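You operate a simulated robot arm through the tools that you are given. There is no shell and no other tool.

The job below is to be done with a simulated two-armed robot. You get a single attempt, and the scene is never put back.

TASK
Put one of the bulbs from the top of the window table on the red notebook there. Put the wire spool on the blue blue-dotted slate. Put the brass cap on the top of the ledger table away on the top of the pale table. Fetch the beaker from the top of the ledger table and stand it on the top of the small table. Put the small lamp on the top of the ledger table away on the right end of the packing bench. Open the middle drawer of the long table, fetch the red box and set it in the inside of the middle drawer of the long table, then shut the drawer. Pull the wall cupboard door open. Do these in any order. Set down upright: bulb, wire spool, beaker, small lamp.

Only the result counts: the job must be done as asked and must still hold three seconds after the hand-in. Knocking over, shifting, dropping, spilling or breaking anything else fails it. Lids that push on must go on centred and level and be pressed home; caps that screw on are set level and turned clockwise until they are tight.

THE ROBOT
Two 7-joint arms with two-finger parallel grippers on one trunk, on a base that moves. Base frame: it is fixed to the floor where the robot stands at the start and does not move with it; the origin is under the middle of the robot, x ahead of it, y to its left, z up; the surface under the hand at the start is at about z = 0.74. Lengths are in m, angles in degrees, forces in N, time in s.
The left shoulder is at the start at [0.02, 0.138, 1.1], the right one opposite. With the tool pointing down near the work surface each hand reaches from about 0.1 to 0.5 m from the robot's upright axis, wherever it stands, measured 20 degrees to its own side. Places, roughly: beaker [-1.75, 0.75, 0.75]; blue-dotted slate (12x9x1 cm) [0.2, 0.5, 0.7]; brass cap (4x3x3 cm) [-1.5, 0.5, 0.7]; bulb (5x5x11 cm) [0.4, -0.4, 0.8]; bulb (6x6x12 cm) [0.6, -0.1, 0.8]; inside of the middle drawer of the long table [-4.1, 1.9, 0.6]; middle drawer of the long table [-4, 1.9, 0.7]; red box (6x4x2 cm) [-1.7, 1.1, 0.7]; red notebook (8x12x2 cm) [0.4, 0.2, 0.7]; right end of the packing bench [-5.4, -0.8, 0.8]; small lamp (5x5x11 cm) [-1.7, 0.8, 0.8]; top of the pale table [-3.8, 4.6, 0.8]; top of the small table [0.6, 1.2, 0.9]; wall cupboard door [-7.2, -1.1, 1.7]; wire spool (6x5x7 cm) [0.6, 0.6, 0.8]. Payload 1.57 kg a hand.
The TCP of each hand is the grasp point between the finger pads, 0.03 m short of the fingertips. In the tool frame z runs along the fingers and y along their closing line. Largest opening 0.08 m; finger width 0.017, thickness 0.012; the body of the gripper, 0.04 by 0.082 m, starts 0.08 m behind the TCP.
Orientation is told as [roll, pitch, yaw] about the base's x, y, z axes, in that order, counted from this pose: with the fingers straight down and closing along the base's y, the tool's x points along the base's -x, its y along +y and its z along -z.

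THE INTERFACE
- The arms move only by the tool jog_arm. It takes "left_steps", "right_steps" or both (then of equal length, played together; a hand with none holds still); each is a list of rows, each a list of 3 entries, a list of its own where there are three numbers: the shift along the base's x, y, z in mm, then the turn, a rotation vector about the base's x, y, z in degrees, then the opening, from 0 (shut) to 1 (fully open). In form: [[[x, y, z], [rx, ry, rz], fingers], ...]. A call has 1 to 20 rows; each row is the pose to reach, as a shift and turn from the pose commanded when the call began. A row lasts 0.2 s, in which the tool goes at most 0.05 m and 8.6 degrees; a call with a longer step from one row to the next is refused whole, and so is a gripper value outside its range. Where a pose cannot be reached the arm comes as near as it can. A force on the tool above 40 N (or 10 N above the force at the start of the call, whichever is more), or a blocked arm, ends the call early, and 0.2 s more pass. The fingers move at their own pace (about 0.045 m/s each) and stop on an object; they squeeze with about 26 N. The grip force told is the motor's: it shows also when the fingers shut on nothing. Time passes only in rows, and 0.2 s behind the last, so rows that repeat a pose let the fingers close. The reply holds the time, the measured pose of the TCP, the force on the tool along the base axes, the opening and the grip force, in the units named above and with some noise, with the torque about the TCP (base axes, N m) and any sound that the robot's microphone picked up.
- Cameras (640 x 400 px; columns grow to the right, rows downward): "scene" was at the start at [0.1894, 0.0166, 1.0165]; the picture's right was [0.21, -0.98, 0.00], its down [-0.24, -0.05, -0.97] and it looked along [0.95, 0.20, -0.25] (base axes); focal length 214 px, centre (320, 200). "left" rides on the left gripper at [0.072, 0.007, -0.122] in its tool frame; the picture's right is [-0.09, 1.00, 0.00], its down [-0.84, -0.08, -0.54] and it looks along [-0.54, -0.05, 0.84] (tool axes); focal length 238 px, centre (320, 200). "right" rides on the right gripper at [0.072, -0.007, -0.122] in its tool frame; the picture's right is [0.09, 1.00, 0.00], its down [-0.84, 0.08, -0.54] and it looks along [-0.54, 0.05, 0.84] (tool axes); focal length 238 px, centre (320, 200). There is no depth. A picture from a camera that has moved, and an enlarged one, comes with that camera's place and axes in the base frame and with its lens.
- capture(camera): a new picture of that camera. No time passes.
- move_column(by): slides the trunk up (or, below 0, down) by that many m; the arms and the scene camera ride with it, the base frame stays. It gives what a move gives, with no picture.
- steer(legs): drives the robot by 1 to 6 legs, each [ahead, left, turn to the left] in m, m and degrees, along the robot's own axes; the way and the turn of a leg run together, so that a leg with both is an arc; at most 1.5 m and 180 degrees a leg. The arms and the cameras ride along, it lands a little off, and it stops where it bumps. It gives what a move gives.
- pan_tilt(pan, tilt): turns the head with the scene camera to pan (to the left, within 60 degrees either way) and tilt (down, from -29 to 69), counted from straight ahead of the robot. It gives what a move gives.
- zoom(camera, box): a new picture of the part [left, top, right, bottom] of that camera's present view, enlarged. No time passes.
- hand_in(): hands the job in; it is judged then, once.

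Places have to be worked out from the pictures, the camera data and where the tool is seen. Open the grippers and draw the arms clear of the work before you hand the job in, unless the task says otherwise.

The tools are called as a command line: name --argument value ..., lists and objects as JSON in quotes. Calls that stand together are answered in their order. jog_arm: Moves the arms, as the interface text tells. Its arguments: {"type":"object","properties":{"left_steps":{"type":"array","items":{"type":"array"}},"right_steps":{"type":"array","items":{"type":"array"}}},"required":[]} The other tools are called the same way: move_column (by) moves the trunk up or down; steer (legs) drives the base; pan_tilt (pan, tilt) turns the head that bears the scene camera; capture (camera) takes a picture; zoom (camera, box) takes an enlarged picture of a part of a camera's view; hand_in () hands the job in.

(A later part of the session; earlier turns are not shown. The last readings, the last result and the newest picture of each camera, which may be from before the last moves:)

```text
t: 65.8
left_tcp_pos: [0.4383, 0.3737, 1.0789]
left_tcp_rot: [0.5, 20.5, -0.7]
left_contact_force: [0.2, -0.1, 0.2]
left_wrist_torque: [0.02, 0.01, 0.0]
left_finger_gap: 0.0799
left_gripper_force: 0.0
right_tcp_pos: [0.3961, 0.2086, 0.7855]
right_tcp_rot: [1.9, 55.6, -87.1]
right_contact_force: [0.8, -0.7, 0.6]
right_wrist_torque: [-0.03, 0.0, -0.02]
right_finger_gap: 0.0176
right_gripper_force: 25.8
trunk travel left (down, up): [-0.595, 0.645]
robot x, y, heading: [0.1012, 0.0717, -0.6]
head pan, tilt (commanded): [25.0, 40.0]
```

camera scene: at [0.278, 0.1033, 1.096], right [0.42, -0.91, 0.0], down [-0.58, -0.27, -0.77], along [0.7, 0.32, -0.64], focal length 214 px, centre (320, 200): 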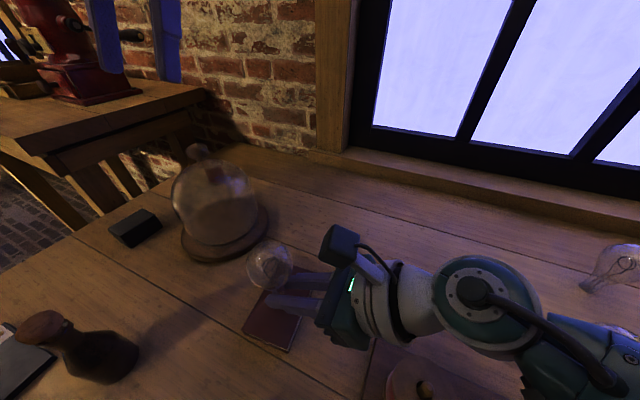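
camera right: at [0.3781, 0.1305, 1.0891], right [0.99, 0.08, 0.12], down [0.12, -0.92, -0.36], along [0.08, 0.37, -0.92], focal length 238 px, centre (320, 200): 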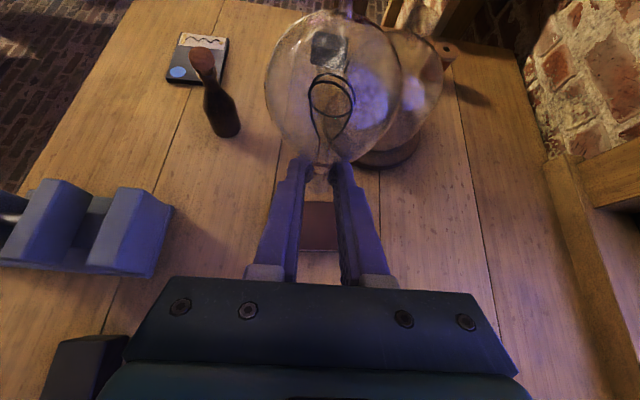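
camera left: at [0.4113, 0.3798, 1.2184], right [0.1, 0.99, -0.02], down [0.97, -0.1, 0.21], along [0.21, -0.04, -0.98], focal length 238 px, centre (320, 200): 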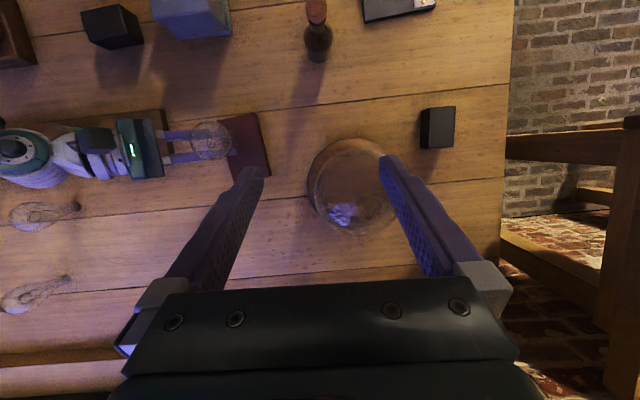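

Commanded z is about 0.785 with no clear contact. I lower 2 mm more.

jog_arm --right_steps '[[[0, 0, -1], [0, 0, 0], 0], [[0, 0, -2], [0, 0, 0], 0], [[0, 0, -2], [0, 0, 0], 0]]'

jog_arm --right_steps '[[[0, 0, -1], [0, 0, 0], 0], [[0, 0, -2], [0, 0, 0], 0], [[0, 0, -2], [0, 0, 0], 0]]'

```text
t: 66.6
left_tcp_pos: [0.4377, 0.3744, 1.0787]
left_tcp_rot: [0.7, 20.4, -0.8]
left_contact_force: [-0.4, 0.7, 0.2]
left_wrist_torque: [-0.02, 0.01, -0.01]
left_finger_gap: 0.08
left_gripper_force: 0.0
right_tcp_pos: [0.3957, 0.2105, 0.7845]
right_tcp_rot: [1.8, 55.7, -87.2]
right_contact_force: [-1.5, -1.0, 7.4]
right_wrist_torque: [0.13, 0.1, 0.05]
right_finger_gap: 0.0177
right_gripper_force: 26.0
trunk travel left (down, up): [-0.595, 0.645]
robot x, y, heading: [0.1046, 0.0739, -0.3]
head pan, tilt (commanded): [25.0, 40.0]
```

```text
t: 67.4
left_tcp_pos: [0.4387, 0.3733, 1.0787]
left_tcp_rot: [0.6, 20.4, -0.7]
left_contact_force: [-0.1, 0.7, 0.1]
left_wrist_torque: [0.02, 0.02, -0.02]
left_finger_gap: 0.0801
left_gripper_force: 0.1
right_tcp_pos: [0.394, 0.2098, 0.7838]
right_tcp_rot: [1.9, 55.9, -87.1]
right_contact_force: [-7.4, -6.6, 30.3]
right_wrist_torque: [0.41, 0.44, 0.11]
right_finger_gap: 0.0179
right_gripper_force: 26.5
trunk travel left (down, up): [-0.595, 0.645]
robot x, y, heading: [0.1012, 0.0749, -0.5]
head pan, tilt (commanded): [25.0, 40.0]
```

Contact is made at about z 0.7845 (7 N), and the last step pressed to 30 N. I back off 2 mm, then open the fingers fully in place.

jog_arm --right_steps '[[[0, 0, 1], [0, 0, 0], 0], [[0, 0, 2], [0, 0, 0], 0], [[0, 0, 2], [0, 0, 0], 0]]'

```text
t: 68.2
left_tcp_pos: [0.4378, 0.3739, 1.0778]
left_tcp_rot: [0.6, 20.4, -0.8]
left_contact_force: [-0.1, 0.1, -0.1]
left_wrist_torque: [0.0, 0.02, -0.04]
left_finger_gap: 0.0802
left_gripper_force: 0.1
right_tcp_pos: [0.3951, 0.2098, 0.7834]
right_tcp_rot: [1.9, 55.7, -87.1]
right_contact_force: [-3.7, -0.3, 20.6]
right_wrist_torque: [0.39, 0.29, 0.1]
right_finger_gap: 0.0179
right_gripper_force: 26.0
trunk travel left (down, up): [-0.595, 0.645]
robot x, y, heading: [0.1044, 0.0705, -0.5]
head pan, tilt (commanded): [25.0, 40.0]
```

Still 20 N down; I ease off another 1.5 mm.

jog_arm --right_steps '[[[0, 0, 0.8], [0, 0, 0], 0], [[0, 0, 1.6], [0, 0, 0], 0], [[0, 0, 1.6], [0, 0, 0], 0]]'

zoom --camera "left" --box '[150, 90, 290, 200]'

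zoom --camera "scene" --box '[220, 220, 360, 360]'

```text
t: 69.0
left_tcp_pos: [0.4382, 0.374, 1.0779]
left_tcp_rot: [0.6, 20.5, -0.9]
left_contact_force: [0.2, 0.1, 0.1]
left_wrist_torque: [-0.02, 0.0, -0.03]
left_finger_gap: 0.0801
left_gripper_force: 0.1
right_tcp_pos: [0.3947, 0.209, 0.7837]
right_tcp_rot: [1.9, 55.5, -87.1]
right_contact_force: [-0.4, 1.7, 5.9]
right_wrist_torque: [0.16, 0.06, -0.04]
right_finger_gap: 0.0179
right_gripper_force: 25.9
trunk travel left (down, up): [-0.595, 0.645]
robot x, y, heading: [0.1034, 0.0733, -0.4]
head pan, tilt (commanded): [25.0, 40.0]
```

```text
3.64 times, centred on (220, 145) of left
camera zoom: at [0.4115, 0.3803, 1.2186], right [0.1, 0.99, -0.02], down [0.97, -0.1, 0.22], along [0.21, -0.04, -0.98], focal length 867 px, centre (684, 400)
```

zoom: 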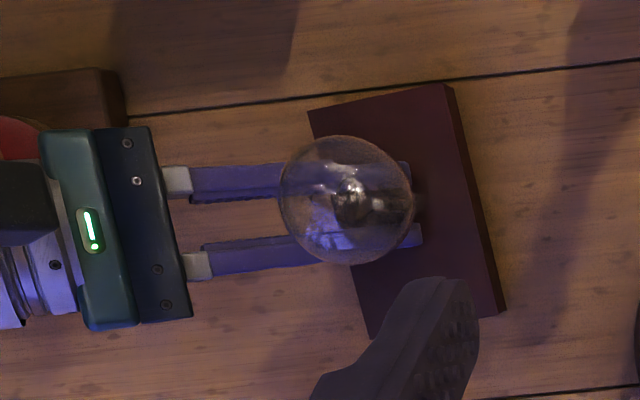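

```text
2.86 times, centred on (290, 290) of scene
camera zoom: at [0.2782, 0.1038, 1.096], right [0.42, -0.91, 0.0], down [-0.58, -0.27, -0.77], along [0.7, 0.32, -0.64], focal length 613 px, centre (406, -57)
```

zoom: 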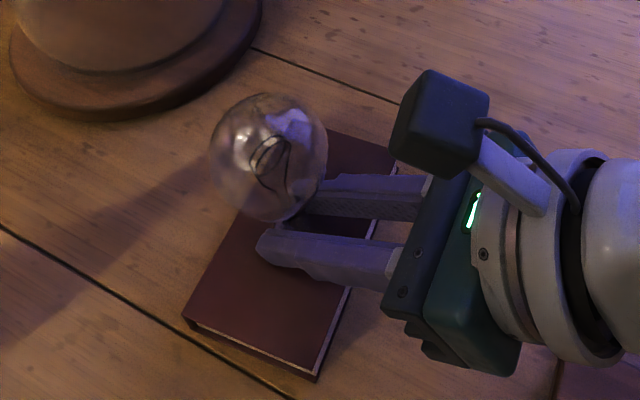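

The bulb presses lightly (6 N) on the notebook and stands vertical in both views. I open the fingers.

jog_arm --right_steps '[[[0, 0, 0], [0, 0, 0], 0.24], [[0, 0, 0], [0, 0, 0], 0.3], [[0, 0, 0], [0, 0, 0], 0.5], [[0, 0, 0], [0, 0, 0], 0.8], [[0, 0, 0], [0, 0, 0], 1], [[0, 0, 0], [0, 0, 0], 1], [[0, 0, 0], [0, 0, 0], 1]]'

zoom --camera "left" --box '[150, 90, 290, 200]'

zoom --camera "scene" --box '[220, 220, 360, 360]'

```text
t: 70.6
left_tcp_pos: [0.438, 0.3753, 1.0781]
left_tcp_rot: [0.6, 20.4, -0.8]
left_contact_force: [-0.2, 0.1, -0.3]
left_wrist_torque: [-0.03, -0.03, -0.01]
left_finger_gap: 0.08
left_gripper_force: 0.1
right_tcp_pos: [0.3952, 0.2095, 0.7847]
right_tcp_rot: [1.9, 55.6, -87.2]
right_contact_force: [-0.7, 0.0, 0.9]
right_wrist_torque: [-0.01, 0.03, 0.0]
right_finger_gap: 0.0799
right_gripper_force: 0.0
trunk travel left (down, up): [-0.595, 0.645]
robot x, y, heading: [0.1053, 0.074, -0.8]
head pan, tilt (commanded): [25.0, 40.0]
```

```text
3.64 times, centred on (220, 145) of left
camera zoom: at [0.4114, 0.3799, 1.2185], right [0.1, 0.99, -0.02], down [0.97, -0.1, 0.21], along [0.21, -0.04, -0.98], focal length 867 px, centre (684, 400)
```

zoom: 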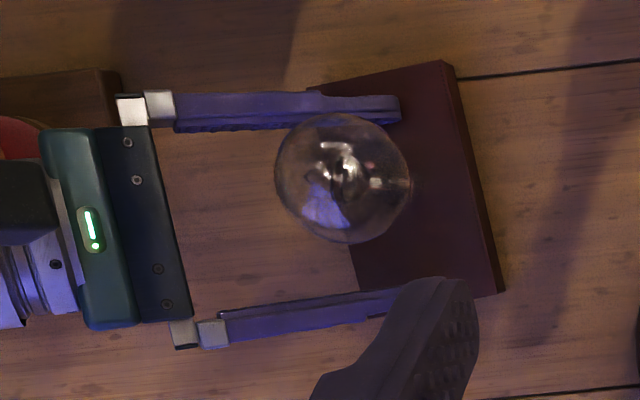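

```text
2.86 times, centred on (290, 290) of scene
camera zoom: at [0.278, 0.1033, 1.0961], right [0.42, -0.91, 0.0], down [-0.58, -0.27, -0.77], along [0.7, 0.32, -0.64], focal length 613 px, centre (406, -57)
```

zoom: 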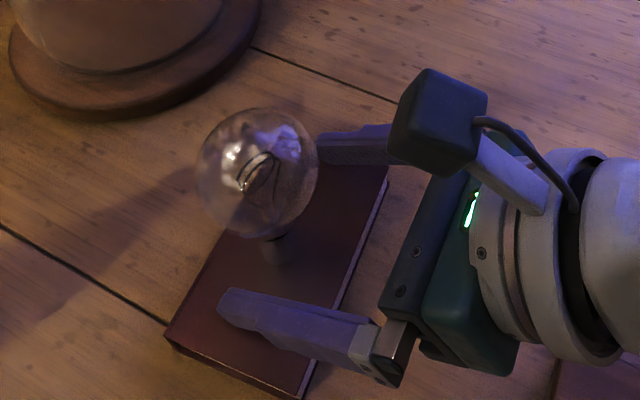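

The bulb stands on the notebook, but an opening finger dragged the notebook about 1 cm toward −x with the bulb on it. I retreat exactly along the tool axis so the fingers sweep no new space.

jog_arm --right_steps '[[[0, -4, 3], [0, 0, 0], 1], [[0.1, -12.4, 8.5], [0, 0, 0], 1], [[0.2, -24.8, 17], [0, 0, 0], 1], [[0.4, -41, 28], [0, 0, 0], 1], [[0.6, -66, 45], [0, 0, 0], 1], [[0.8, -91, 62], [0, 0, 0], 1], [[1, -116, 80], [0, 0, 0], 1], [[1, -116, 110], [0, 0, 0], 1]]'

zoom --camera "left" --box '[150, 90, 290, 200]'

capture --camera "scene"

```text
t: 72.4
left_tcp_pos: [0.4383, 0.3738, 1.0784]
left_tcp_rot: [0.6, 20.3, -0.8]
left_contact_force: [0.0, -0.2, -0.2]
left_wrist_torque: [0.0, 0.0, 0.02]
left_finger_gap: 0.0802
left_gripper_force: 0.0
right_tcp_pos: [0.3965, 0.0923, 0.8945]
right_tcp_rot: [1.8, 55.6, -87.2]
right_contact_force: [1.1, -0.2, 0.6]
right_wrist_torque: [0.02, -0.02, -0.01]
right_finger_gap: 0.0802
right_gripper_force: 0.0
trunk travel left (down, up): [-0.595, 0.645]
robot x, y, heading: [0.0982, 0.07, -0.4]
head pan, tilt (commanded): [25.0, 40.0]
```

```text
3.64 times, centred on (220, 145) of left
camera zoom: at [0.4114, 0.3798, 1.2184], right [0.1, 0.99, -0.02], down [0.97, -0.1, 0.21], along [0.21, -0.04, -0.98], focal length 867 px, centre (684, 400)
```

zoom: 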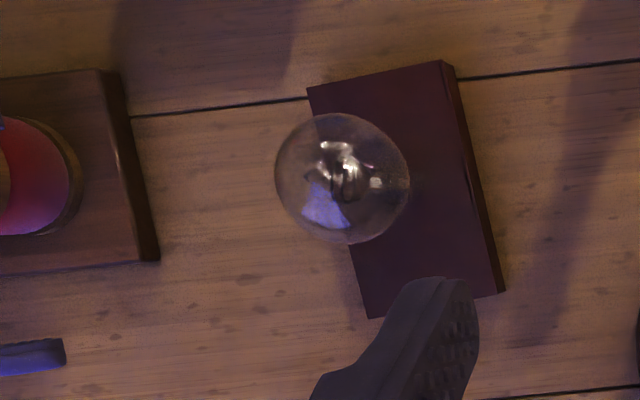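

```text
taken
camera scene: at [0.278, 0.1033, 1.096], right [0.42, -0.91, 0.0], down [-0.58, -0.27, -0.77], along [0.7, 0.32, -0.64], focal length 214 px, centre (320, 200)
```

scene: 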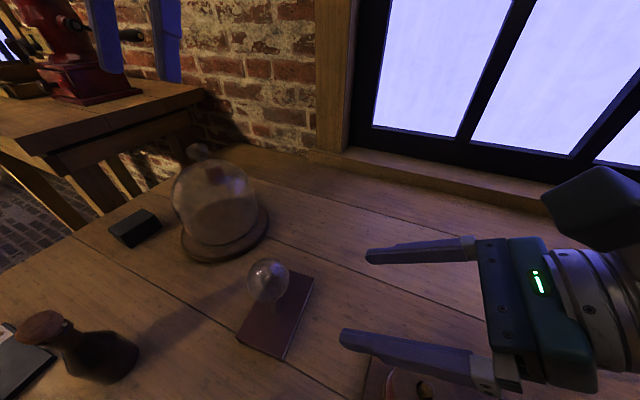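

The bulb stands well on the notebook. I now unwind the right arm to its neutral posture, away from the head.

jog_arm --right_steps '[[[5, -5, 20], [-4, 0, 0], 1], [[10, -10, 40], [-12, 0, 0], 1], [[20, -20, 60], [-20, 0, 0], 1], [[30, -30, 80], [-28, 0, 0], 1], [[40, -40, 100], [-36, 0, 0], 1], [[50, -50, 120], [-44, 0, 0], 1], [[55, -60, 130], [-52, 0, 0], 1], [[55, -70, 140], [-55.5, 0, 0], 1], [[55, -80, 140], [-55.5, 0, 0], 1]]'

jog_arm --right_steps '[[[0, -10, 0], [0, 0, 8], 1], [[0, -20, 0], [0, 0, 16], 1], [[0, -30, 0], [0, 0, 24], 1], [[0, -40, 0], [0, 0, 32], 1], [[0, -50, 0], [0, 0, 40], 1], [[0, -60, 0], [0, 0, 48], 1], [[0, -70, 0], [0, 0, 56], 1], [[0, -80, 0], [0, 0, 64], 1], [[0, -90, 0], [0, 0, 72], 1], [[0, -90, 0], [0, 0, 80], 1], [[0, -90, 0], [0, 0, 87], 1], [[0, -90, 0], [0, 0, 87], 1]]'

```text
t: 74.4
left_tcp_pos: [0.4373, 0.3739, 1.0782]
left_tcp_rot: [0.5, 20.5, -0.8]
left_contact_force: [-0.1, 0.1, -0.4]
left_wrist_torque: [0.0, 0.01, -0.03]
left_finger_gap: 0.0802
left_gripper_force: 0.0
right_tcp_pos: [0.4511, 0.0141, 1.0354]
right_tcp_rot: [-0.5, 0.0, -88.4]
right_contact_force: [0.1, 0.0, -0.2]
right_wrist_torque: [0.01, -0.03, -0.01]
right_finger_gap: 0.08
right_gripper_force: 0.0
trunk travel left (down, up): [-0.595, 0.645]
robot x, y, heading: [0.1042, 0.0695, -0.4]
head pan, tilt (commanded): [25.0, 40.0]
```

```text
t: 77.0
left_tcp_pos: [0.4373, 0.3736, 1.0779]
left_tcp_rot: [0.6, 20.4, -0.8]
left_contact_force: [-0.1, -0.3, -1.1]
left_wrist_torque: [-0.02, -0.01, 0.01]
left_finger_gap: 0.0801
left_gripper_force: 0.1
right_tcp_pos: [0.4517, -0.0763, 1.0336]
right_tcp_rot: [-0.5, 0.1, -1.3]
right_contact_force: [-0.1, 0.1, -1.0]
right_wrist_torque: [-0.01, -0.01, 0.03]
right_finger_gap: 0.0801
right_gripper_force: 0.3
trunk travel left (down, up): [-0.595, 0.645]
robot x, y, heading: [0.1023, 0.0724, -0.3]
head pan, tilt (commanded): [25.0, 40.0]
```

Both hands are neutral. I raise the trunk slightly, back out, and go left along the table to face the spool.

move_column --by 0.06

steer --legs '[[-0.3, 0, 0], [0, 0.43, 0]]'

pan_tilt --pan 10 --tilt 30

capture --camera "scene"

```text
t: 78.0
left_tcp_pos: [0.4372, 0.374, 1.1389]
left_tcp_rot: [0.6, 20.5, -0.9]
left_contact_force: [0.2, -0.2, -0.6]
left_wrist_torque: [0.02, -0.02, -0.03]
left_finger_gap: 0.0802
left_gripper_force: 0.0
right_tcp_pos: [0.4511, -0.0756, 1.0938]
right_tcp_rot: [-0.5, 0.2, -1.4]
right_contact_force: [-0.2, 0.6, -0.5]
right_wrist_torque: [-0.01, -0.07, 0.03]
right_finger_gap: 0.0799
right_gripper_force: 0.1
trunk travel left (down, up): [-0.655, 0.585]
robot x, y, heading: [0.1034, 0.0757, -0.4]
head pan, tilt (commanded): [25.0, 40.0]
```

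```text
t: 82.2
left_tcp_pos: [0.1445, 0.8, 1.1381]
left_tcp_rot: [0.6, 20.4, -1.0]
left_contact_force: [-0.2, 0.0, 0.4]
left_wrist_torque: [-0.02, 0.02, 0.0]
left_finger_gap: 0.08
left_gripper_force: 0.1
right_tcp_pos: [0.1564, 0.3499, 1.0953]
right_tcp_rot: [-0.6, 0.1, -1.4]
right_contact_force: [-0.1, 0.8, -1.5]
right_wrist_torque: [0.02, 0.01, 0.0]
right_finger_gap: 0.0802
right_gripper_force: 0.0
trunk travel left (down, up): [-0.655, 0.585]
robot x, y, heading: [-0.1946, 0.4998, -1.1]
head pan, tilt (commanded): [25.0, 40.0]
```

```text
t: 83.0
left_tcp_pos: [0.1441, 0.8005, 1.137]
left_tcp_rot: [0.7, 20.5, -1.1]
left_contact_force: [0.3, 0.6, -0.7]
left_wrist_torque: [0.01, -0.02, 0.02]
left_finger_gap: 0.0798
left_gripper_force: 0.1
right_tcp_pos: [0.1561, 0.3495, 1.0957]
right_tcp_rot: [-0.5, 0.1, -1.6]
right_contact_force: [-0.4, 0.5, -0.6]
right_wrist_torque: [0.01, 0.01, 0.03]
right_finger_gap: 0.0799
right_gripper_force: 0.0
trunk travel left (down, up): [-0.655, 0.585]
robot x, y, heading: [-0.1916, 0.4997, -0.6]
head pan, tilt (commanded): [10.0, 30.0]
```

```text
taken
camera scene: at [-0.0041, 0.5095, 1.1714], right [0.16, -0.99, 0.0], down [-0.49, -0.08, -0.87], along [0.85, 0.14, -0.5], focal length 214 px, centre (320, 200)
```

scene: 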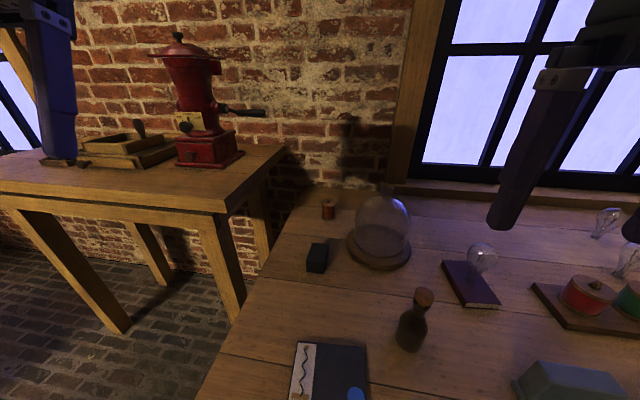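

Clear view: the wire spool stands at about (0.610, 0.575). I bring the left hand to straight-down in front of the robot before driving ahead.

jog_arm --left_steps '[[[5, -35, 0], [0, -4, 0], 1], [[10, -70, 0], [0, -8, 0], 1], [[20, -105, -10], [-0.3, -12, 0.5], 1], [[30, -140, -20], [-0.5, -16, 0.8], 1], [[40, -175, -30], [-0.7, -20.5, 1.1], 1], [[40, -200, -30], [-0.7, -20.5, 1.1], 1], [[40, -200, -30], [-0.7, -20.5, 1.1], 1]]'

steer --legs '[[0.38, 0, 0.5]]'

```text
t: 84.6
left_tcp_pos: [0.1847, 0.6001, 1.1083]
left_tcp_rot: [0.1, -0.2, 0.0]
left_contact_force: [0.2, 0.5, 0.4]
left_wrist_torque: [-0.01, -0.01, -0.03]
left_finger_gap: 0.0801
left_gripper_force: 0.1
right_tcp_pos: [0.156, 0.3495, 1.0937]
right_tcp_rot: [-0.6, 0.1, -1.6]
right_contact_force: [-0.6, 0.0, 0.6]
right_wrist_torque: [0.0, 0.01, 0.04]
right_finger_gap: 0.0802
right_gripper_force: 0.0
trunk travel left (down, up): [-0.655, 0.585]
robot x, y, heading: [-0.1942, 0.499, -0.5]
head pan, tilt (commanded): [10.0, 30.0]
```

```text
t: 87.0
left_tcp_pos: [0.5655, 0.6028, 1.1088]
left_tcp_rot: [0.0, 0.0, 0.6]
left_contact_force: [-0.7, -0.2, -1.0]
left_wrist_torque: [0.0, 0.01, -0.02]
left_finger_gap: 0.0801
left_gripper_force: 0.1
right_tcp_pos: [0.5396, 0.352, 1.0938]
right_tcp_rot: [-0.5, 0.2, -0.9]
right_contact_force: [0.0, -0.7, 0.1]
right_wrist_torque: [-0.02, 0.02, 0.02]
right_finger_gap: 0.08
right_gripper_force: 0.1
trunk travel left (down, up): [-0.655, 0.585]
robot x, y, heading: [0.1929, 0.4938, 0.1]
head pan, tilt (commanded): [10.0, 30.0]
```

Now at (0.19, 0.49). I look at the spool with the left wrist camera and the head.

capture --camera "left"

capture --camera "scene"

```text
taken
camera left: at [0.491, 0.6091, 1.2307], right [0.08, 1.0, 0.0], down [0.84, -0.07, 0.54], along [0.54, -0.04, -0.84], focal length 238 px, centre (320, 200)
```

left: 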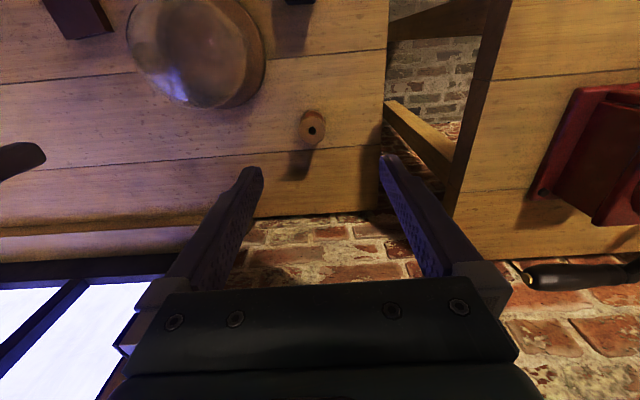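

```text
taken
camera scene: at [0.3772, 0.5101, 1.1714], right [0.18, -0.98, 0.0], down [-0.49, -0.09, -0.87], along [0.85, 0.15, -0.5], focal length 214 px, centre (320, 200)
```

scene: 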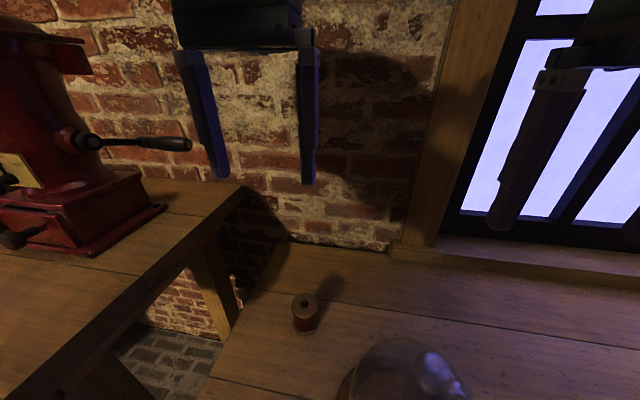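

Spool centre estimated at (0.607, 0.582), top near z 0.81. I move the left hand above it and re-check.

jog_arm --left_steps '[[[14, -7, -20], [0, 0, -0.6], 1], [[28, -14, -50], [0, 0, -0.6], 1], [[41, -21, -85], [0, 0, -0.6], 1], [[41, -21, -120], [0, 0, -0.6], 1], [[41, -21, -160], [0, 0, -0.6], 1], [[41, -21, -190], [0, 0, -0.6], 1], [[41, -21, -190], [0, 0, -0.6], 1]]'

capture --camera "left"

capture --camera "scene"

```text
t: 88.6
left_tcp_pos: [0.6061, 0.5823, 0.9172]
left_tcp_rot: [0.0, 0.0, 0.1]
left_contact_force: [0.9, -0.2, 0.7]
left_wrist_torque: [0.02, -0.01, -0.03]
left_finger_gap: 0.08
left_gripper_force: 0.0
right_tcp_pos: [0.5384, 0.3516, 1.0946]
right_tcp_rot: [-0.5, 0.3, -0.8]
right_contact_force: [-0.1, -0.5, -1.1]
right_wrist_torque: [-0.03, -0.03, -0.01]
right_finger_gap: 0.08
right_gripper_force: 0.1
trunk travel left (down, up): [-0.655, 0.585]
robot x, y, heading: [0.1861, 0.4951, 0.1]
head pan, tilt (commanded): [10.0, 30.0]
```

```text
taken
camera left: at [0.5328, 0.5884, 1.0402], right [0.09, 1.0, 0.0], down [0.84, -0.08, 0.54], along [0.54, -0.05, -0.84], focal length 238 px, centre (320, 200)
```

left: 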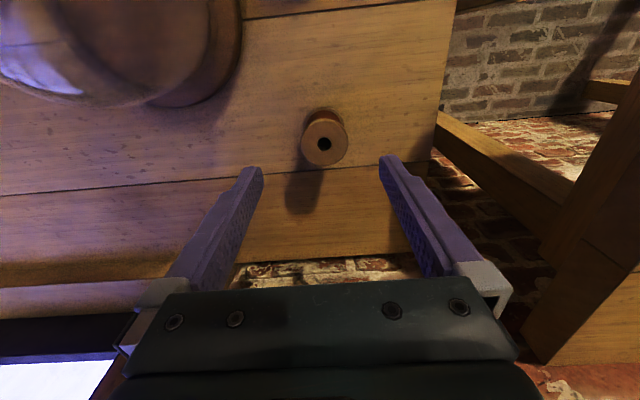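

```text
taken
camera scene: at [0.3771, 0.5101, 1.1714], right [0.18, -0.98, 0.0], down [-0.49, -0.09, -0.87], along [0.85, 0.15, -0.5], focal length 214 px, centre (320, 200)
```

scene: 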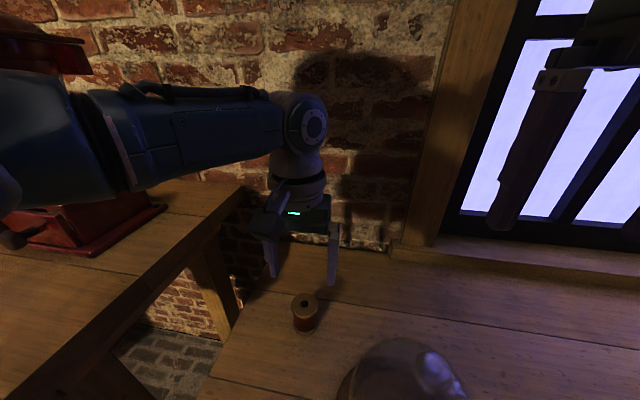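

The spool is about 5 mm ahead and 3 mm left of the hand's axis. I correct, descend to z≈0.787 and close.

jog_arm --left_steps '[[[5, 3, -20], [0, 0, 0], 1], [[5, 3, -50], [0, 0, 0], 1], [[5, 3, -80], [0, 0, 0], 1], [[5, 3, -105], [0, 0, 0], 1], [[5, 3, -130], [0, 0, 0], 1], [[5, 3, -130], [0, 0, 0], 1]]'

capture --camera "left"

zoom --camera "scene" --box '[240, 220, 380, 350]'

```text
t: 90.0
left_tcp_pos: [0.5795, 0.5957, 0.8112]
left_tcp_rot: [0.0, -0.2, 0.1]
left_contact_force: [-0.3, 0.2, 0.3]
left_wrist_torque: [0.01, 0.04, -0.01]
left_finger_gap: 0.08
left_gripper_force: 0.1
left hand out of reach, approached as far as the arm can: row 3, 4, 5, 6
right_tcp_pos: [0.5399, 0.3522, 1.0943]
right_tcp_rot: [-0.5, 0.1, -0.9]
right_contact_force: [-0.6, -0.4, -0.1]
right_wrist_torque: [-0.01, 0.02, 0.01]
right_finger_gap: 0.0799
right_gripper_force: 0.0
trunk travel left (down, up): [-0.655, 0.585]
robot x, y, heading: [0.1902, 0.4957, 0.2]
head pan, tilt (commanded): [10.0, 30.0]
```

```text
taken
camera left: at [0.5058, 0.6011, 0.9336], right [0.09, 1.0, 0.0], down [0.84, -0.08, 0.54], along [0.54, -0.05, -0.84], focal length 238 px, centre (320, 200)
```

left: 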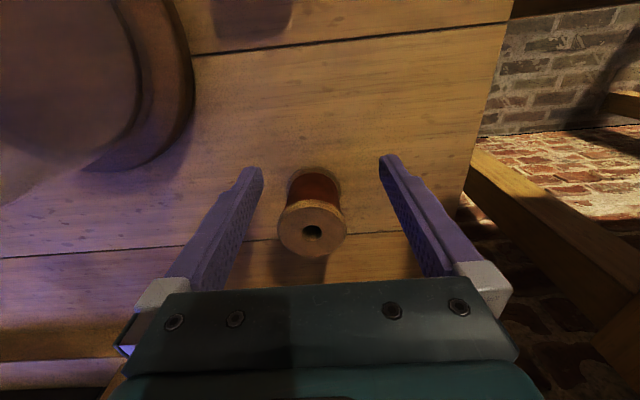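

```text
3.08 times, centred on (310, 285) of scene
camera zoom: at [0.3772, 0.51, 1.1714], right [0.18, -0.98, 0.0], down [-0.49, -0.09, -0.87], along [0.85, 0.15, -0.5], focal length 660 px, centre (351, -62)
```

zoom: 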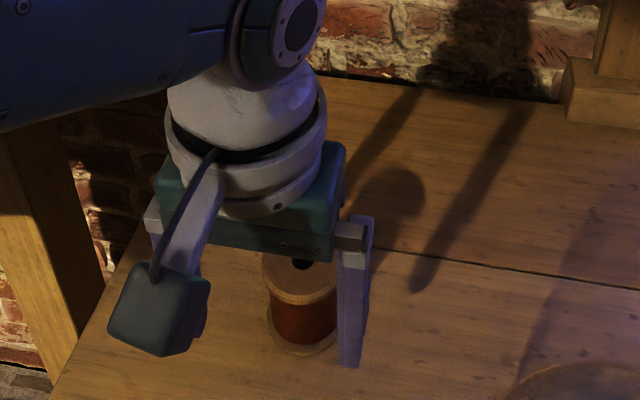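

The arm can't reach that low with the trunk this high; the hand stopped short without touching. I lift it, lower the trunk by 0.12 and move ahead a little.

jog_arm --left_steps '[[[0, 0, 30], [0, 0, 0], 1], [[0, 0, 60], [0, 0, 0], 1], [[0, 0, 100], [0, 0, 0], 1], [[0, 0, 140], [0, 0, 0], 1], [[0, 0, 180], [0, 0, 0], 1], [[0, 0, 220], [0, 0, 0], 1], [[0, 0, 220], [0, 0, 0], 1]]'

move_column --by -0.1

steer --legs '[[0.04, 0.0, 0]]'

```text
t: 91.6
left_tcp_pos: [0.5803, 0.5948, 1.0316]
left_tcp_rot: [0.0, 0.0, 0.2]
left_contact_force: [0.1, -0.1, 0.3]
left_wrist_torque: [-0.01, -0.02, 0.02]
left_finger_gap: 0.08
left_gripper_force: 0.1
right_tcp_pos: [0.539, 0.3523, 1.0946]
right_tcp_rot: [-0.5, 0.2, -0.9]
right_contact_force: [0.0, -1.5, 0.9]
right_wrist_torque: [0.0, -0.03, 0.0]
right_finger_gap: 0.0798
right_gripper_force: 0.1
trunk travel left (down, up): [-0.655, 0.585]
robot x, y, heading: [0.1916, 0.499, 0.0]
head pan, tilt (commanded): [10.0, 30.0]
```

```text
t: 92.9
left_tcp_pos: [0.5799, 0.5941, 0.9321]
left_tcp_rot: [-0.1, 0.0, 0.0]
left_contact_force: [0.3, 0.6, -0.7]
left_wrist_torque: [-0.02, 0.01, 0.01]
left_finger_gap: 0.0799
left_gripper_force: 0.1
right_tcp_pos: [0.5405, 0.3527, 0.9961]
right_tcp_rot: [-0.5, 0.1, -0.9]
right_contact_force: [-0.3, 0.6, 0.5]
right_wrist_torque: [-0.01, -0.03, 0.02]
right_finger_gap: 0.08
right_gripper_force: 0.0
trunk travel left (down, up): [-0.555, 0.685]
robot x, y, heading: [0.1909, 0.5003, -0.1]
head pan, tilt (commanded): [10.0, 30.0]
```

```text
t: 93.8
left_tcp_pos: [0.6202, 0.594, 0.9308]
left_tcp_rot: [0.0, -0.1, 0.1]
left_contact_force: [1.4, -0.7, -0.9]
left_wrist_torque: [-0.02, 0.02, -0.01]
left_finger_gap: 0.0801
left_gripper_force: 0.0
right_tcp_pos: [0.5799, 0.3522, 0.9937]
right_tcp_rot: [-0.5, 0.0, -1.0]
right_contact_force: [0.3, 0.5, -0.2]
right_wrist_torque: [-0.02, -0.01, 0.04]
right_finger_gap: 0.0799
right_gripper_force: 0.1
trunk travel left (down, up): [-0.555, 0.685]
robot x, y, heading: [0.2288, 0.4976, 0.1]
head pan, tilt (commanded): [10.0, 30.0]
```

I take fresh pictures for alignment.

capture --camera "left"

zoom --camera "scene" --box '[220, 200, 400, 370]'

```text
taken
camera left: at [0.5472, 0.6007, 1.0539], right [0.09, 1.0, 0.0], down [0.84, -0.08, 0.54], along [0.54, -0.05, -0.84], focal length 238 px, centre (320, 200)
```

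left: 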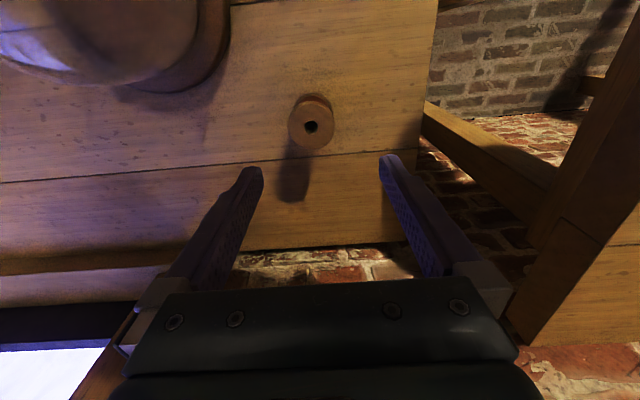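

```text
2.35 times, centred on (310, 285) of scene
camera zoom: at [0.4172, 0.5102, 1.0715], right [0.18, -0.98, 0.0], down [-0.49, -0.09, -0.87], along [0.85, 0.15, -0.5], focal length 505 px, centre (344, 0)
```

zoom: 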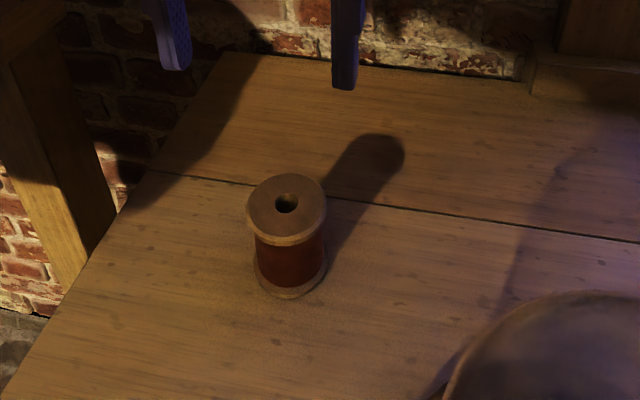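

The spool's centre is at about (0.612, 0.583). I shift (−8, −11) mm and descend to grip it around both flanges.

jog_arm --left_steps '[[[-8, -11, 0], [0, 0, 0], 1], [[-8, -11, -30], [0, 0, 0], 1], [[-8, -11, -60], [0, 0, 0], 1], [[-8, -11, -90], [0, 0, 0], 1], [[-8, -11, -110], [0, 0, 0], 1], [[-8, -11, -110], [0, 0, 0], 1]]'

capture --camera "left"

zoom --camera "scene" --box '[220, 200, 400, 370]'

```text
t: 95.2
left_tcp_pos: [0.6125, 0.5847, 0.821]
left_tcp_rot: [0.0, -0.1, 0.2]
left_contact_force: [0.3, 0.0, -0.8]
left_wrist_torque: [0.01, 0.01, 0.02]
left_finger_gap: 0.08
left_gripper_force: 0.1
right_tcp_pos: [0.5794, 0.3516, 0.9939]
right_tcp_rot: [-0.6, 0.2, -0.9]
right_contact_force: [-0.2, -0.7, -0.8]
right_wrist_torque: [0.0, -0.01, 0.01]
right_finger_gap: 0.0799
right_gripper_force: 0.0
trunk travel left (down, up): [-0.555, 0.685]
robot x, y, heading: [0.2297, 0.4957, 0.2]
head pan, tilt (commanded): [10.0, 30.0]
```

```text
taken
camera left: at [0.5394, 0.5899, 0.944], right [0.09, 1.0, 0.0], down [0.84, -0.08, 0.54], along [0.54, -0.05, -0.84], focal length 238 px, centre (320, 200)
```

left: 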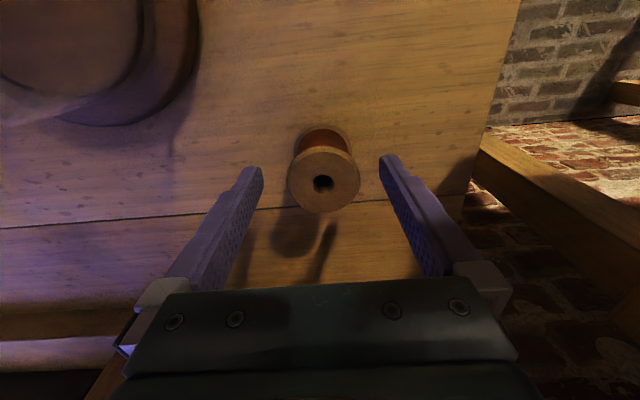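

```text
2.35 times, centred on (310, 285) of scene
camera zoom: at [0.417, 0.5102, 1.0714], right [0.18, -0.98, 0.0], down [-0.49, -0.09, -0.87], along [0.85, 0.15, -0.5], focal length 505 px, centre (344, 0)
```

zoom: 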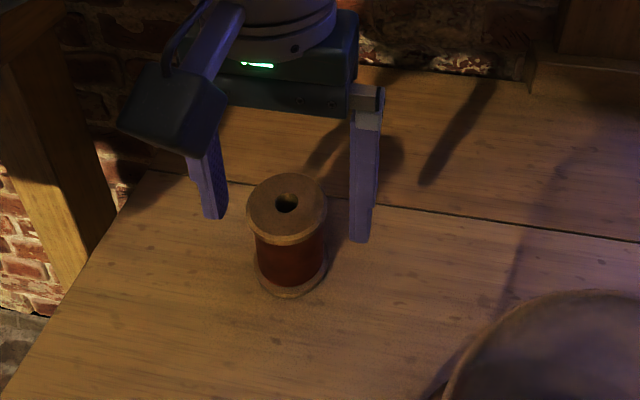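

Well aligned (2 mm off in y). I descend the last 34 mm and close.

jog_arm --left_steps '[[[0, 2, -12], [0, 0, 0], 1], [[0, 2, -24], [0, 0, 0], 1], [[0, 2, -35], [0, 0, 0], 1], [[0, 2, -35], [0, 0, 0], 0.7], [[0, 2, -35], [0, 0, 0], 0.4], [[0, 2, -35], [0, 0, 0], 0.2], [[0, 2, -35], [0, 0, 0], 0.2]]'

capture --camera "left"

```text
t: 96.8
left_tcp_pos: [0.6107, 0.5865, 0.7861]
left_tcp_rot: [-0.1, 0.1, 0.1]
left_contact_force: [0.3, -0.9, -0.2]
left_wrist_torque: [-0.01, -0.02, 0.02]
left_finger_gap: 0.05
left_gripper_force: 25.7
right_tcp_pos: [0.5788, 0.3525, 0.9939]
right_tcp_rot: [-0.5, 0.2, -0.9]
right_contact_force: [-0.2, 0.5, -0.2]
right_wrist_torque: [-0.01, 0.01, 0.04]
right_finger_gap: 0.0801
right_gripper_force: 0.0
trunk travel left (down, up): [-0.555, 0.685]
robot x, y, heading: [0.2275, 0.4933, 0.1]
head pan, tilt (commanded): [10.0, 30.0]
```

```text
taken
camera left: at [0.5386, 0.5919, 0.9088], right [0.09, 1.0, 0.0], down [0.84, -0.08, 0.54], along [0.54, -0.05, -0.84], focal length 238 px, centre (320, 200)
```

left: 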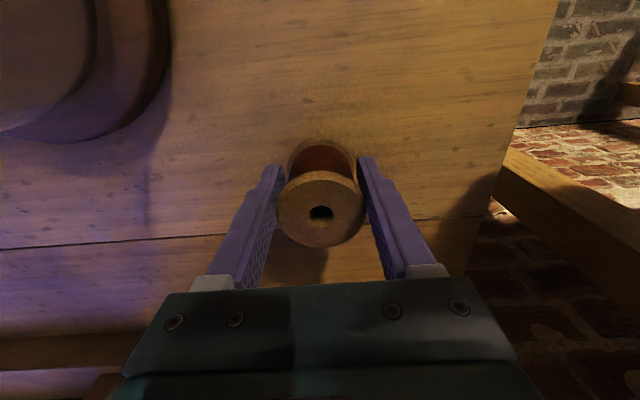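

Gripped at 50 mm. I lift slowly with the fingers commanded fully shut.

jog_arm --left_steps '[[[0, 0, 0], [0, 0, 0], 0], [[0, 0, 4], [0, 0, 0], 0], [[0, 0, 10], [0, 0, 0], 0], [[0, 0, 20], [0, 0, 0], 0], [[0, 0, 32], [0, 0, 0], 0], [[0, 0, 45], [0, 0, 0], 0], [[0, 0, 60], [0, 0, 0], 0], [[0, 0, 60], [0, 0, 0], 0]]'

capture --camera "left"

zoom --camera "scene" --box '[220, 170, 400, 340]'

```text
t: 98.6
left_tcp_pos: [0.6106, 0.5845, 0.8469]
left_tcp_rot: [0.0, 0.0, 0.1]
left_contact_force: [0.3, -0.6, -0.4]
left_wrist_torque: [0.0, 0.04, 0.03]
left_finger_gap: 0.0497
left_gripper_force: 26.1
right_tcp_pos: [0.5794, 0.3514, 0.9945]
right_tcp_rot: [-0.6, 0.3, -0.9]
right_contact_force: [0.5, 0.5, 0.1]
right_wrist_torque: [0.02, 0.03, -0.01]
right_finger_gap: 0.0801
right_gripper_force: 0.1
trunk travel left (down, up): [-0.555, 0.685]
robot x, y, heading: [0.2292, 0.5008, -0.0]
head pan, tilt (commanded): [10.0, 30.0]
```

```text
taken
camera left: at [0.5381, 0.5917, 0.9691], right [0.09, 1.0, 0.0], down [0.84, -0.08, 0.54], along [0.54, -0.05, -0.84], focal length 238 px, centre (320, 200)
```

left: 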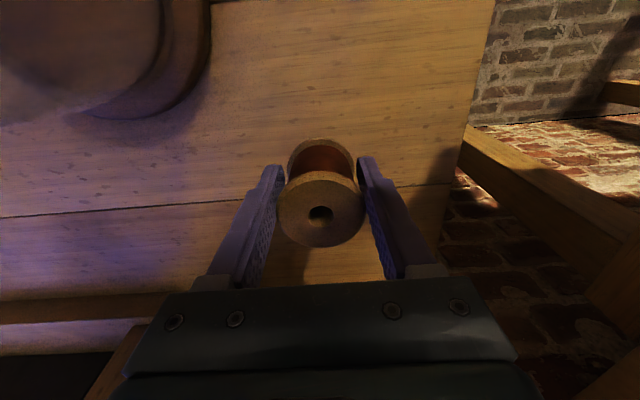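

```text
2.35 times, centred on (310, 255) of scene
camera zoom: at [0.4169, 0.5101, 1.0714], right [0.18, -0.98, 0.0], down [-0.49, -0.09, -0.87], along [0.85, 0.15, -0.5], focal length 505 px, centre (344, 71)
```

zoom: 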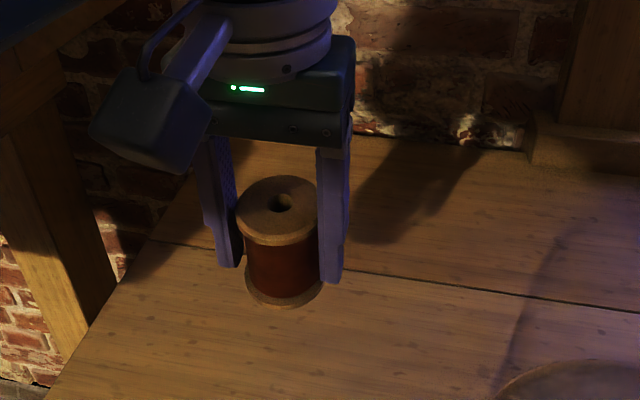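

The spool is held and level. I raise both hands and back the robot out until the slate is in front.

jog_arm --left_steps '[[[0, 0, 25], [0, 0, 0], 0], [[0, 0, 50], [0, 0, 0], 0], [[0, 0, 80], [0, 0, 0], 0], [[0, 0, 110], [0, 0, 0], 0], [[0, 0, 140], [0, 0, 0], 0], [[0, 0, 140], [0, 0, 0], 0]]' --right_steps '[[[0, 0, 20], [0, 0, 0], 1], [[0, 0, 40], [0, 0, 0], 1], [[0, 0, 60], [0, 0, 0], 1], [[0, 0, 60], [0, 0, 0], 1], [[0, 0, 60], [0, 0, 0], 1], [[0, 0, 60], [0, 0, 0], 1]]'

steer --legs '[[-0.4, 0, 0]]'

pan_tilt --pan 0 --tilt 50

capture --camera "scene"

capture --camera "left"

```text
t: 100.0
left_tcp_pos: [0.6127, 0.5849, 0.9845]
left_tcp_rot: [-0.1, 0.0, 0.1]
left_contact_force: [-0.1, 0.5, -1.9]
left_wrist_torque: [0.0, 0.0, 0.0]
left_finger_gap: 0.0497
left_gripper_force: 25.8
right_tcp_pos: [0.5789, 0.3513, 1.0548]
right_tcp_rot: [-0.5, 0.1, -0.8]
right_contact_force: [-0.1, -0.1, 0.3]
right_wrist_torque: [0.02, 0.03, -0.01]
right_finger_gap: 0.0799
right_gripper_force: 0.1
trunk travel left (down, up): [-0.555, 0.685]
robot x, y, heading: [0.2287, 0.4944, -0.0]
head pan, tilt (commanded): [10.0, 30.0]
```

```text
t: 102.5
left_tcp_pos: [0.2097, 0.5851, 0.9858]
left_tcp_rot: [0.0, 0.1, 0.4]
left_contact_force: [0.8, -0.3, -1.1]
left_wrist_torque: [-0.01, 0.0, -0.03]
left_finger_gap: 0.0496
left_gripper_force: 25.8
right_tcp_pos: [0.1779, 0.3503, 1.0552]
right_tcp_rot: [-0.5, 0.2, -0.6]
right_contact_force: [0.6, -0.4, 0.1]
right_wrist_torque: [0.0, 0.04, 0.0]
right_finger_gap: 0.0798
right_gripper_force: 0.0
trunk travel left (down, up): [-0.555, 0.685]
robot x, y, heading: [-0.1744, 0.496, 0.0]
head pan, tilt (commanded): [10.0, 30.0]
```

```text
t: 103.3
left_tcp_pos: [0.2085, 0.5848, 0.985]
left_tcp_rot: [0.1, 0.0, 0.4]
left_contact_force: [0.1, 0.3, -2.2]
left_wrist_torque: [-0.01, 0.0, 0.04]
left_finger_gap: 0.0497
left_gripper_force: 25.9
right_tcp_pos: [0.1784, 0.3506, 1.0562]
right_tcp_rot: [-0.5, 0.1, -0.7]
right_contact_force: [0.3, 0.0, 0.1]
right_wrist_torque: [-0.01, -0.02, -0.02]
right_finger_gap: 0.0798
right_gripper_force: 0.1
trunk travel left (down, up): [-0.555, 0.685]
robot x, y, heading: [-0.1742, 0.4924, 0.0]
head pan, tilt (commanded): [0.0, 50.0]
```

```text
taken
camera scene: at [0.0024, 0.4937, 1.0419], right [0.01, -1.0, 0.0], down [-0.77, 0.0, -0.64], along [0.64, 0.0, -0.77], focal length 214 px, centre (320, 200)
```

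scene: 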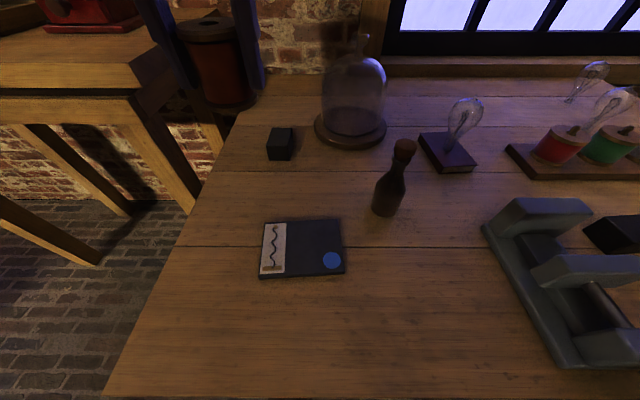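

```text
taken
camera left: at [0.1359, 0.5913, 1.1081], right [0.09, 1.0, 0.0], down [0.84, -0.07, 0.54], along [0.54, -0.05, -0.84], focal length 238 px, centre (320, 200)
```

left: 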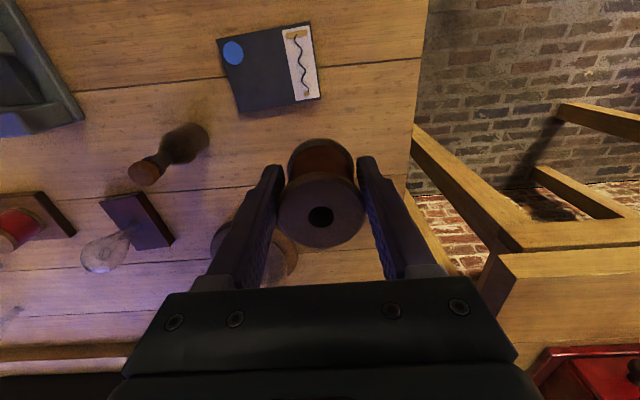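

Slate centre is at (0.153, 0.522). I move the spool above it (and the right hand aside), then descend to just above the slate.

jog_arm --left_steps '[[[-18, -22, 0], [0, 0, -0.4], 0], [[-36, -44, 0], [0, 0, -0.4], 0], [[-53, -67, -10], [0, 0, -0.4], 0], [[-53, -67, -40], [0, 0, -0.4], 0], [[-53, -67, -75], [0, 0, -0.4], 0], [[-53, -67, -110], [0, 0, -0.4], 0], [[-53, -67, -145], [0, 0, -0.4], 0], [[-53, -67, -170], [0, 0, -0.4], 0], [[-53, -67, -170], [0, 0, -0.4], 0]]' --right_steps '[[[0, -30, 0], [0, 0, 0], 1], [[0, -60, 0], [0, 0, 0], 1], [[0, -80, 0], [0, 0, 0], 1], [[0, -80, 0], [0, 0, 0], 1], [[0, -80, 0], [0, 0, 0], 1], [[0, -80, 0], [0, 0, 0], 1], [[0, -80, 0], [0, 0, 0], 1], [[0, -80, 0], [0, 0, 0], 1], [[0, -80, 0], [0, 0, 0], 1]]'

capture --camera "scene"

capture --camera "left"

```text
t: 105.3
left_tcp_pos: [0.1573, 0.5182, 0.8158]
left_tcp_rot: [0.0, -0.1, -0.1]
left_contact_force: [-0.6, -0.2, -1.7]
left_wrist_torque: [-0.01, 0.0, 0.01]
left_finger_gap: 0.0494
left_gripper_force: 26.4
right_tcp_pos: [0.1786, 0.2713, 1.0542]
right_tcp_rot: [-0.5, 0.3, -0.6]
right_contact_force: [0.3, -0.1, 0.0]
right_wrist_torque: [-0.05, -0.05, 0.0]
right_finger_gap: 0.0801
right_gripper_force: 0.1
trunk travel left (down, up): [-0.555, 0.685]
robot x, y, heading: [-0.1698, 0.496, 0.3]
head pan, tilt (commanded): [0.0, 50.0]
```

```text
taken
camera scene: at [0.0024, 0.4937, 1.0419], right [0.01, -1.0, 0.0], down [-0.77, 0.0, -0.64], along [0.64, 0.0, -0.77], focal length 214 px, centre (320, 200)
```

scene: 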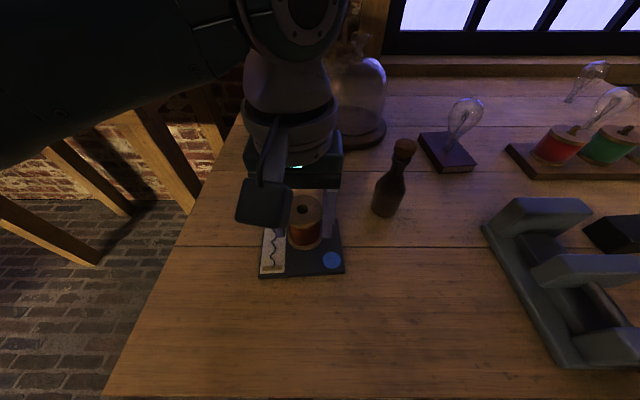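

```text
taken
camera left: at [0.0838, 0.5259, 0.9379], right [0.09, 1.0, 0.0], down [0.84, -0.08, 0.54], along [0.54, -0.05, -0.84], focal length 238 px, centre (320, 200)
```

left: 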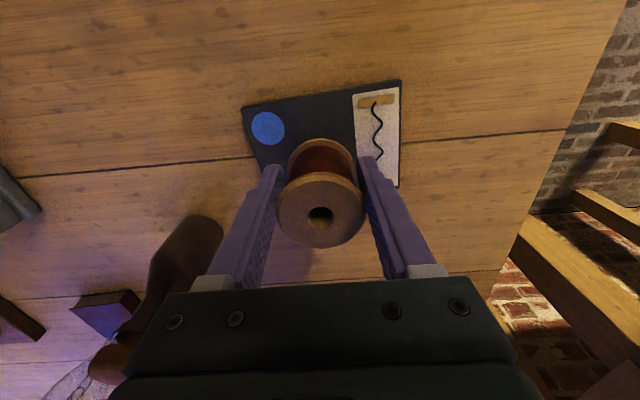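

The spool is above the plain part of the slate. I lower it in small steps until contact.

jog_arm --left_steps '[[[0, 0, -6], [0, 0, 0], 0], [[0, 0, -12], [0, 0, 0], 0], [[0, 0, -15], [0, 0, 0], 0], [[0, 0, -15], [0, 0, 0], 0]]'

jog_arm --left_steps '[[[0, 0, -1], [0, 0, 0], 0], [[0, 0, -2], [0, 0, 0], 0], [[0, 0, -2], [0, 0, 0], 0]]'

```text
t: 106.3
left_tcp_pos: [0.1578, 0.5177, 0.8016]
left_tcp_rot: [0.0, 0.0, -0.1]
left_contact_force: [-0.3, -0.1, -1.0]
left_wrist_torque: [-0.02, 0.03, -0.04]
left_finger_gap: 0.0495
left_gripper_force: 26.1
right_tcp_pos: [0.1787, 0.2714, 1.0538]
right_tcp_rot: [-0.5, 0.3, -0.7]
right_contact_force: [-0.5, 0.6, 0.0]
right_wrist_torque: [-0.02, -0.03, -0.02]
right_finger_gap: 0.0797
right_gripper_force: 0.1
trunk travel left (down, up): [-0.555, 0.685]
robot x, y, heading: [-0.1702, 0.4941, 0.3]
head pan, tilt (commanded): [0.0, 50.0]
```

```text
t: 107.2
left_tcp_pos: [0.156, 0.5179, 0.7984]
left_tcp_rot: [0.0, 0.0, 0.0]
left_contact_force: [-0.7, 0.5, -1.3]
left_wrist_torque: [0.02, 0.0, 0.01]
left_finger_gap: 0.0497
left_gripper_force: 26.0
right_tcp_pos: [0.1774, 0.2719, 1.0539]
right_tcp_rot: [-0.6, 0.3, -0.6]
right_contact_force: [0.1, -0.2, -0.4]
right_wrist_torque: [0.01, -0.01, -0.01]
right_finger_gap: 0.0798
right_gripper_force: 0.1
trunk travel left (down, up): [-0.555, 0.685]
robot x, y, heading: [-0.1742, 0.4959, 0.3]
head pan, tilt (commanded): [0.0, 50.0]
```

No contact yet at 0.7984; continue in 1–2 mm steps.

jog_arm --left_steps '[[[0, 0, -1], [0, 0, 0], 0], [[0, 0, -2], [0, 0, 0], 0], [[0, 0, -2], [0, 0, 0], 0]]'

jog_arm --left_steps '[[[0, 0, -1], [0, 0, 0], 0], [[0, 0, -2], [0, 0, 0], 0], [[0, 0, -2], [0, 0, 0], 0]]'

```text
t: 108.0
left_tcp_pos: [0.156, 0.5183, 0.7969]
left_tcp_rot: [0.1, 0.1, 0.0]
left_contact_force: [-0.3, 0.2, -0.8]
left_wrist_torque: [0.01, 0.01, 0.01]
left_finger_gap: 0.0499
left_gripper_force: 25.9
right_tcp_pos: [0.1776, 0.2701, 1.0531]
right_tcp_rot: [-0.5, 0.3, -0.7]
right_contact_force: [-0.3, 0.0, 0.5]
right_wrist_torque: [-0.01, -0.01, 0.01]
right_finger_gap: 0.0799
right_gripper_force: 0.1
trunk travel left (down, up): [-0.555, 0.685]
robot x, y, heading: [-0.1723, 0.4967, 0.2]
head pan, tilt (commanded): [0.0, 50.0]
```

```text
t: 108.8
left_tcp_pos: [0.1562, 0.5177, 0.7951]
left_tcp_rot: [-0.1, -0.1, -0.1]
left_contact_force: [-8.3, 0.9, 20.4]
left_wrist_torque: [0.2, 0.06, -0.05]
left_finger_gap: 0.0497
left_gripper_force: 26.1
right_tcp_pos: [0.1775, 0.2719, 1.0531]
right_tcp_rot: [-0.5, 0.3, -0.6]
right_contact_force: [0.0, -0.2, -0.1]
right_wrist_torque: [-0.02, -0.02, -0.01]
right_finger_gap: 0.08
right_gripper_force: 0.1
trunk travel left (down, up): [-0.555, 0.685]
robot x, y, heading: [-0.1745, 0.494, 0.1]
head pan, tilt (commanded): [0.0, 50.0]
```

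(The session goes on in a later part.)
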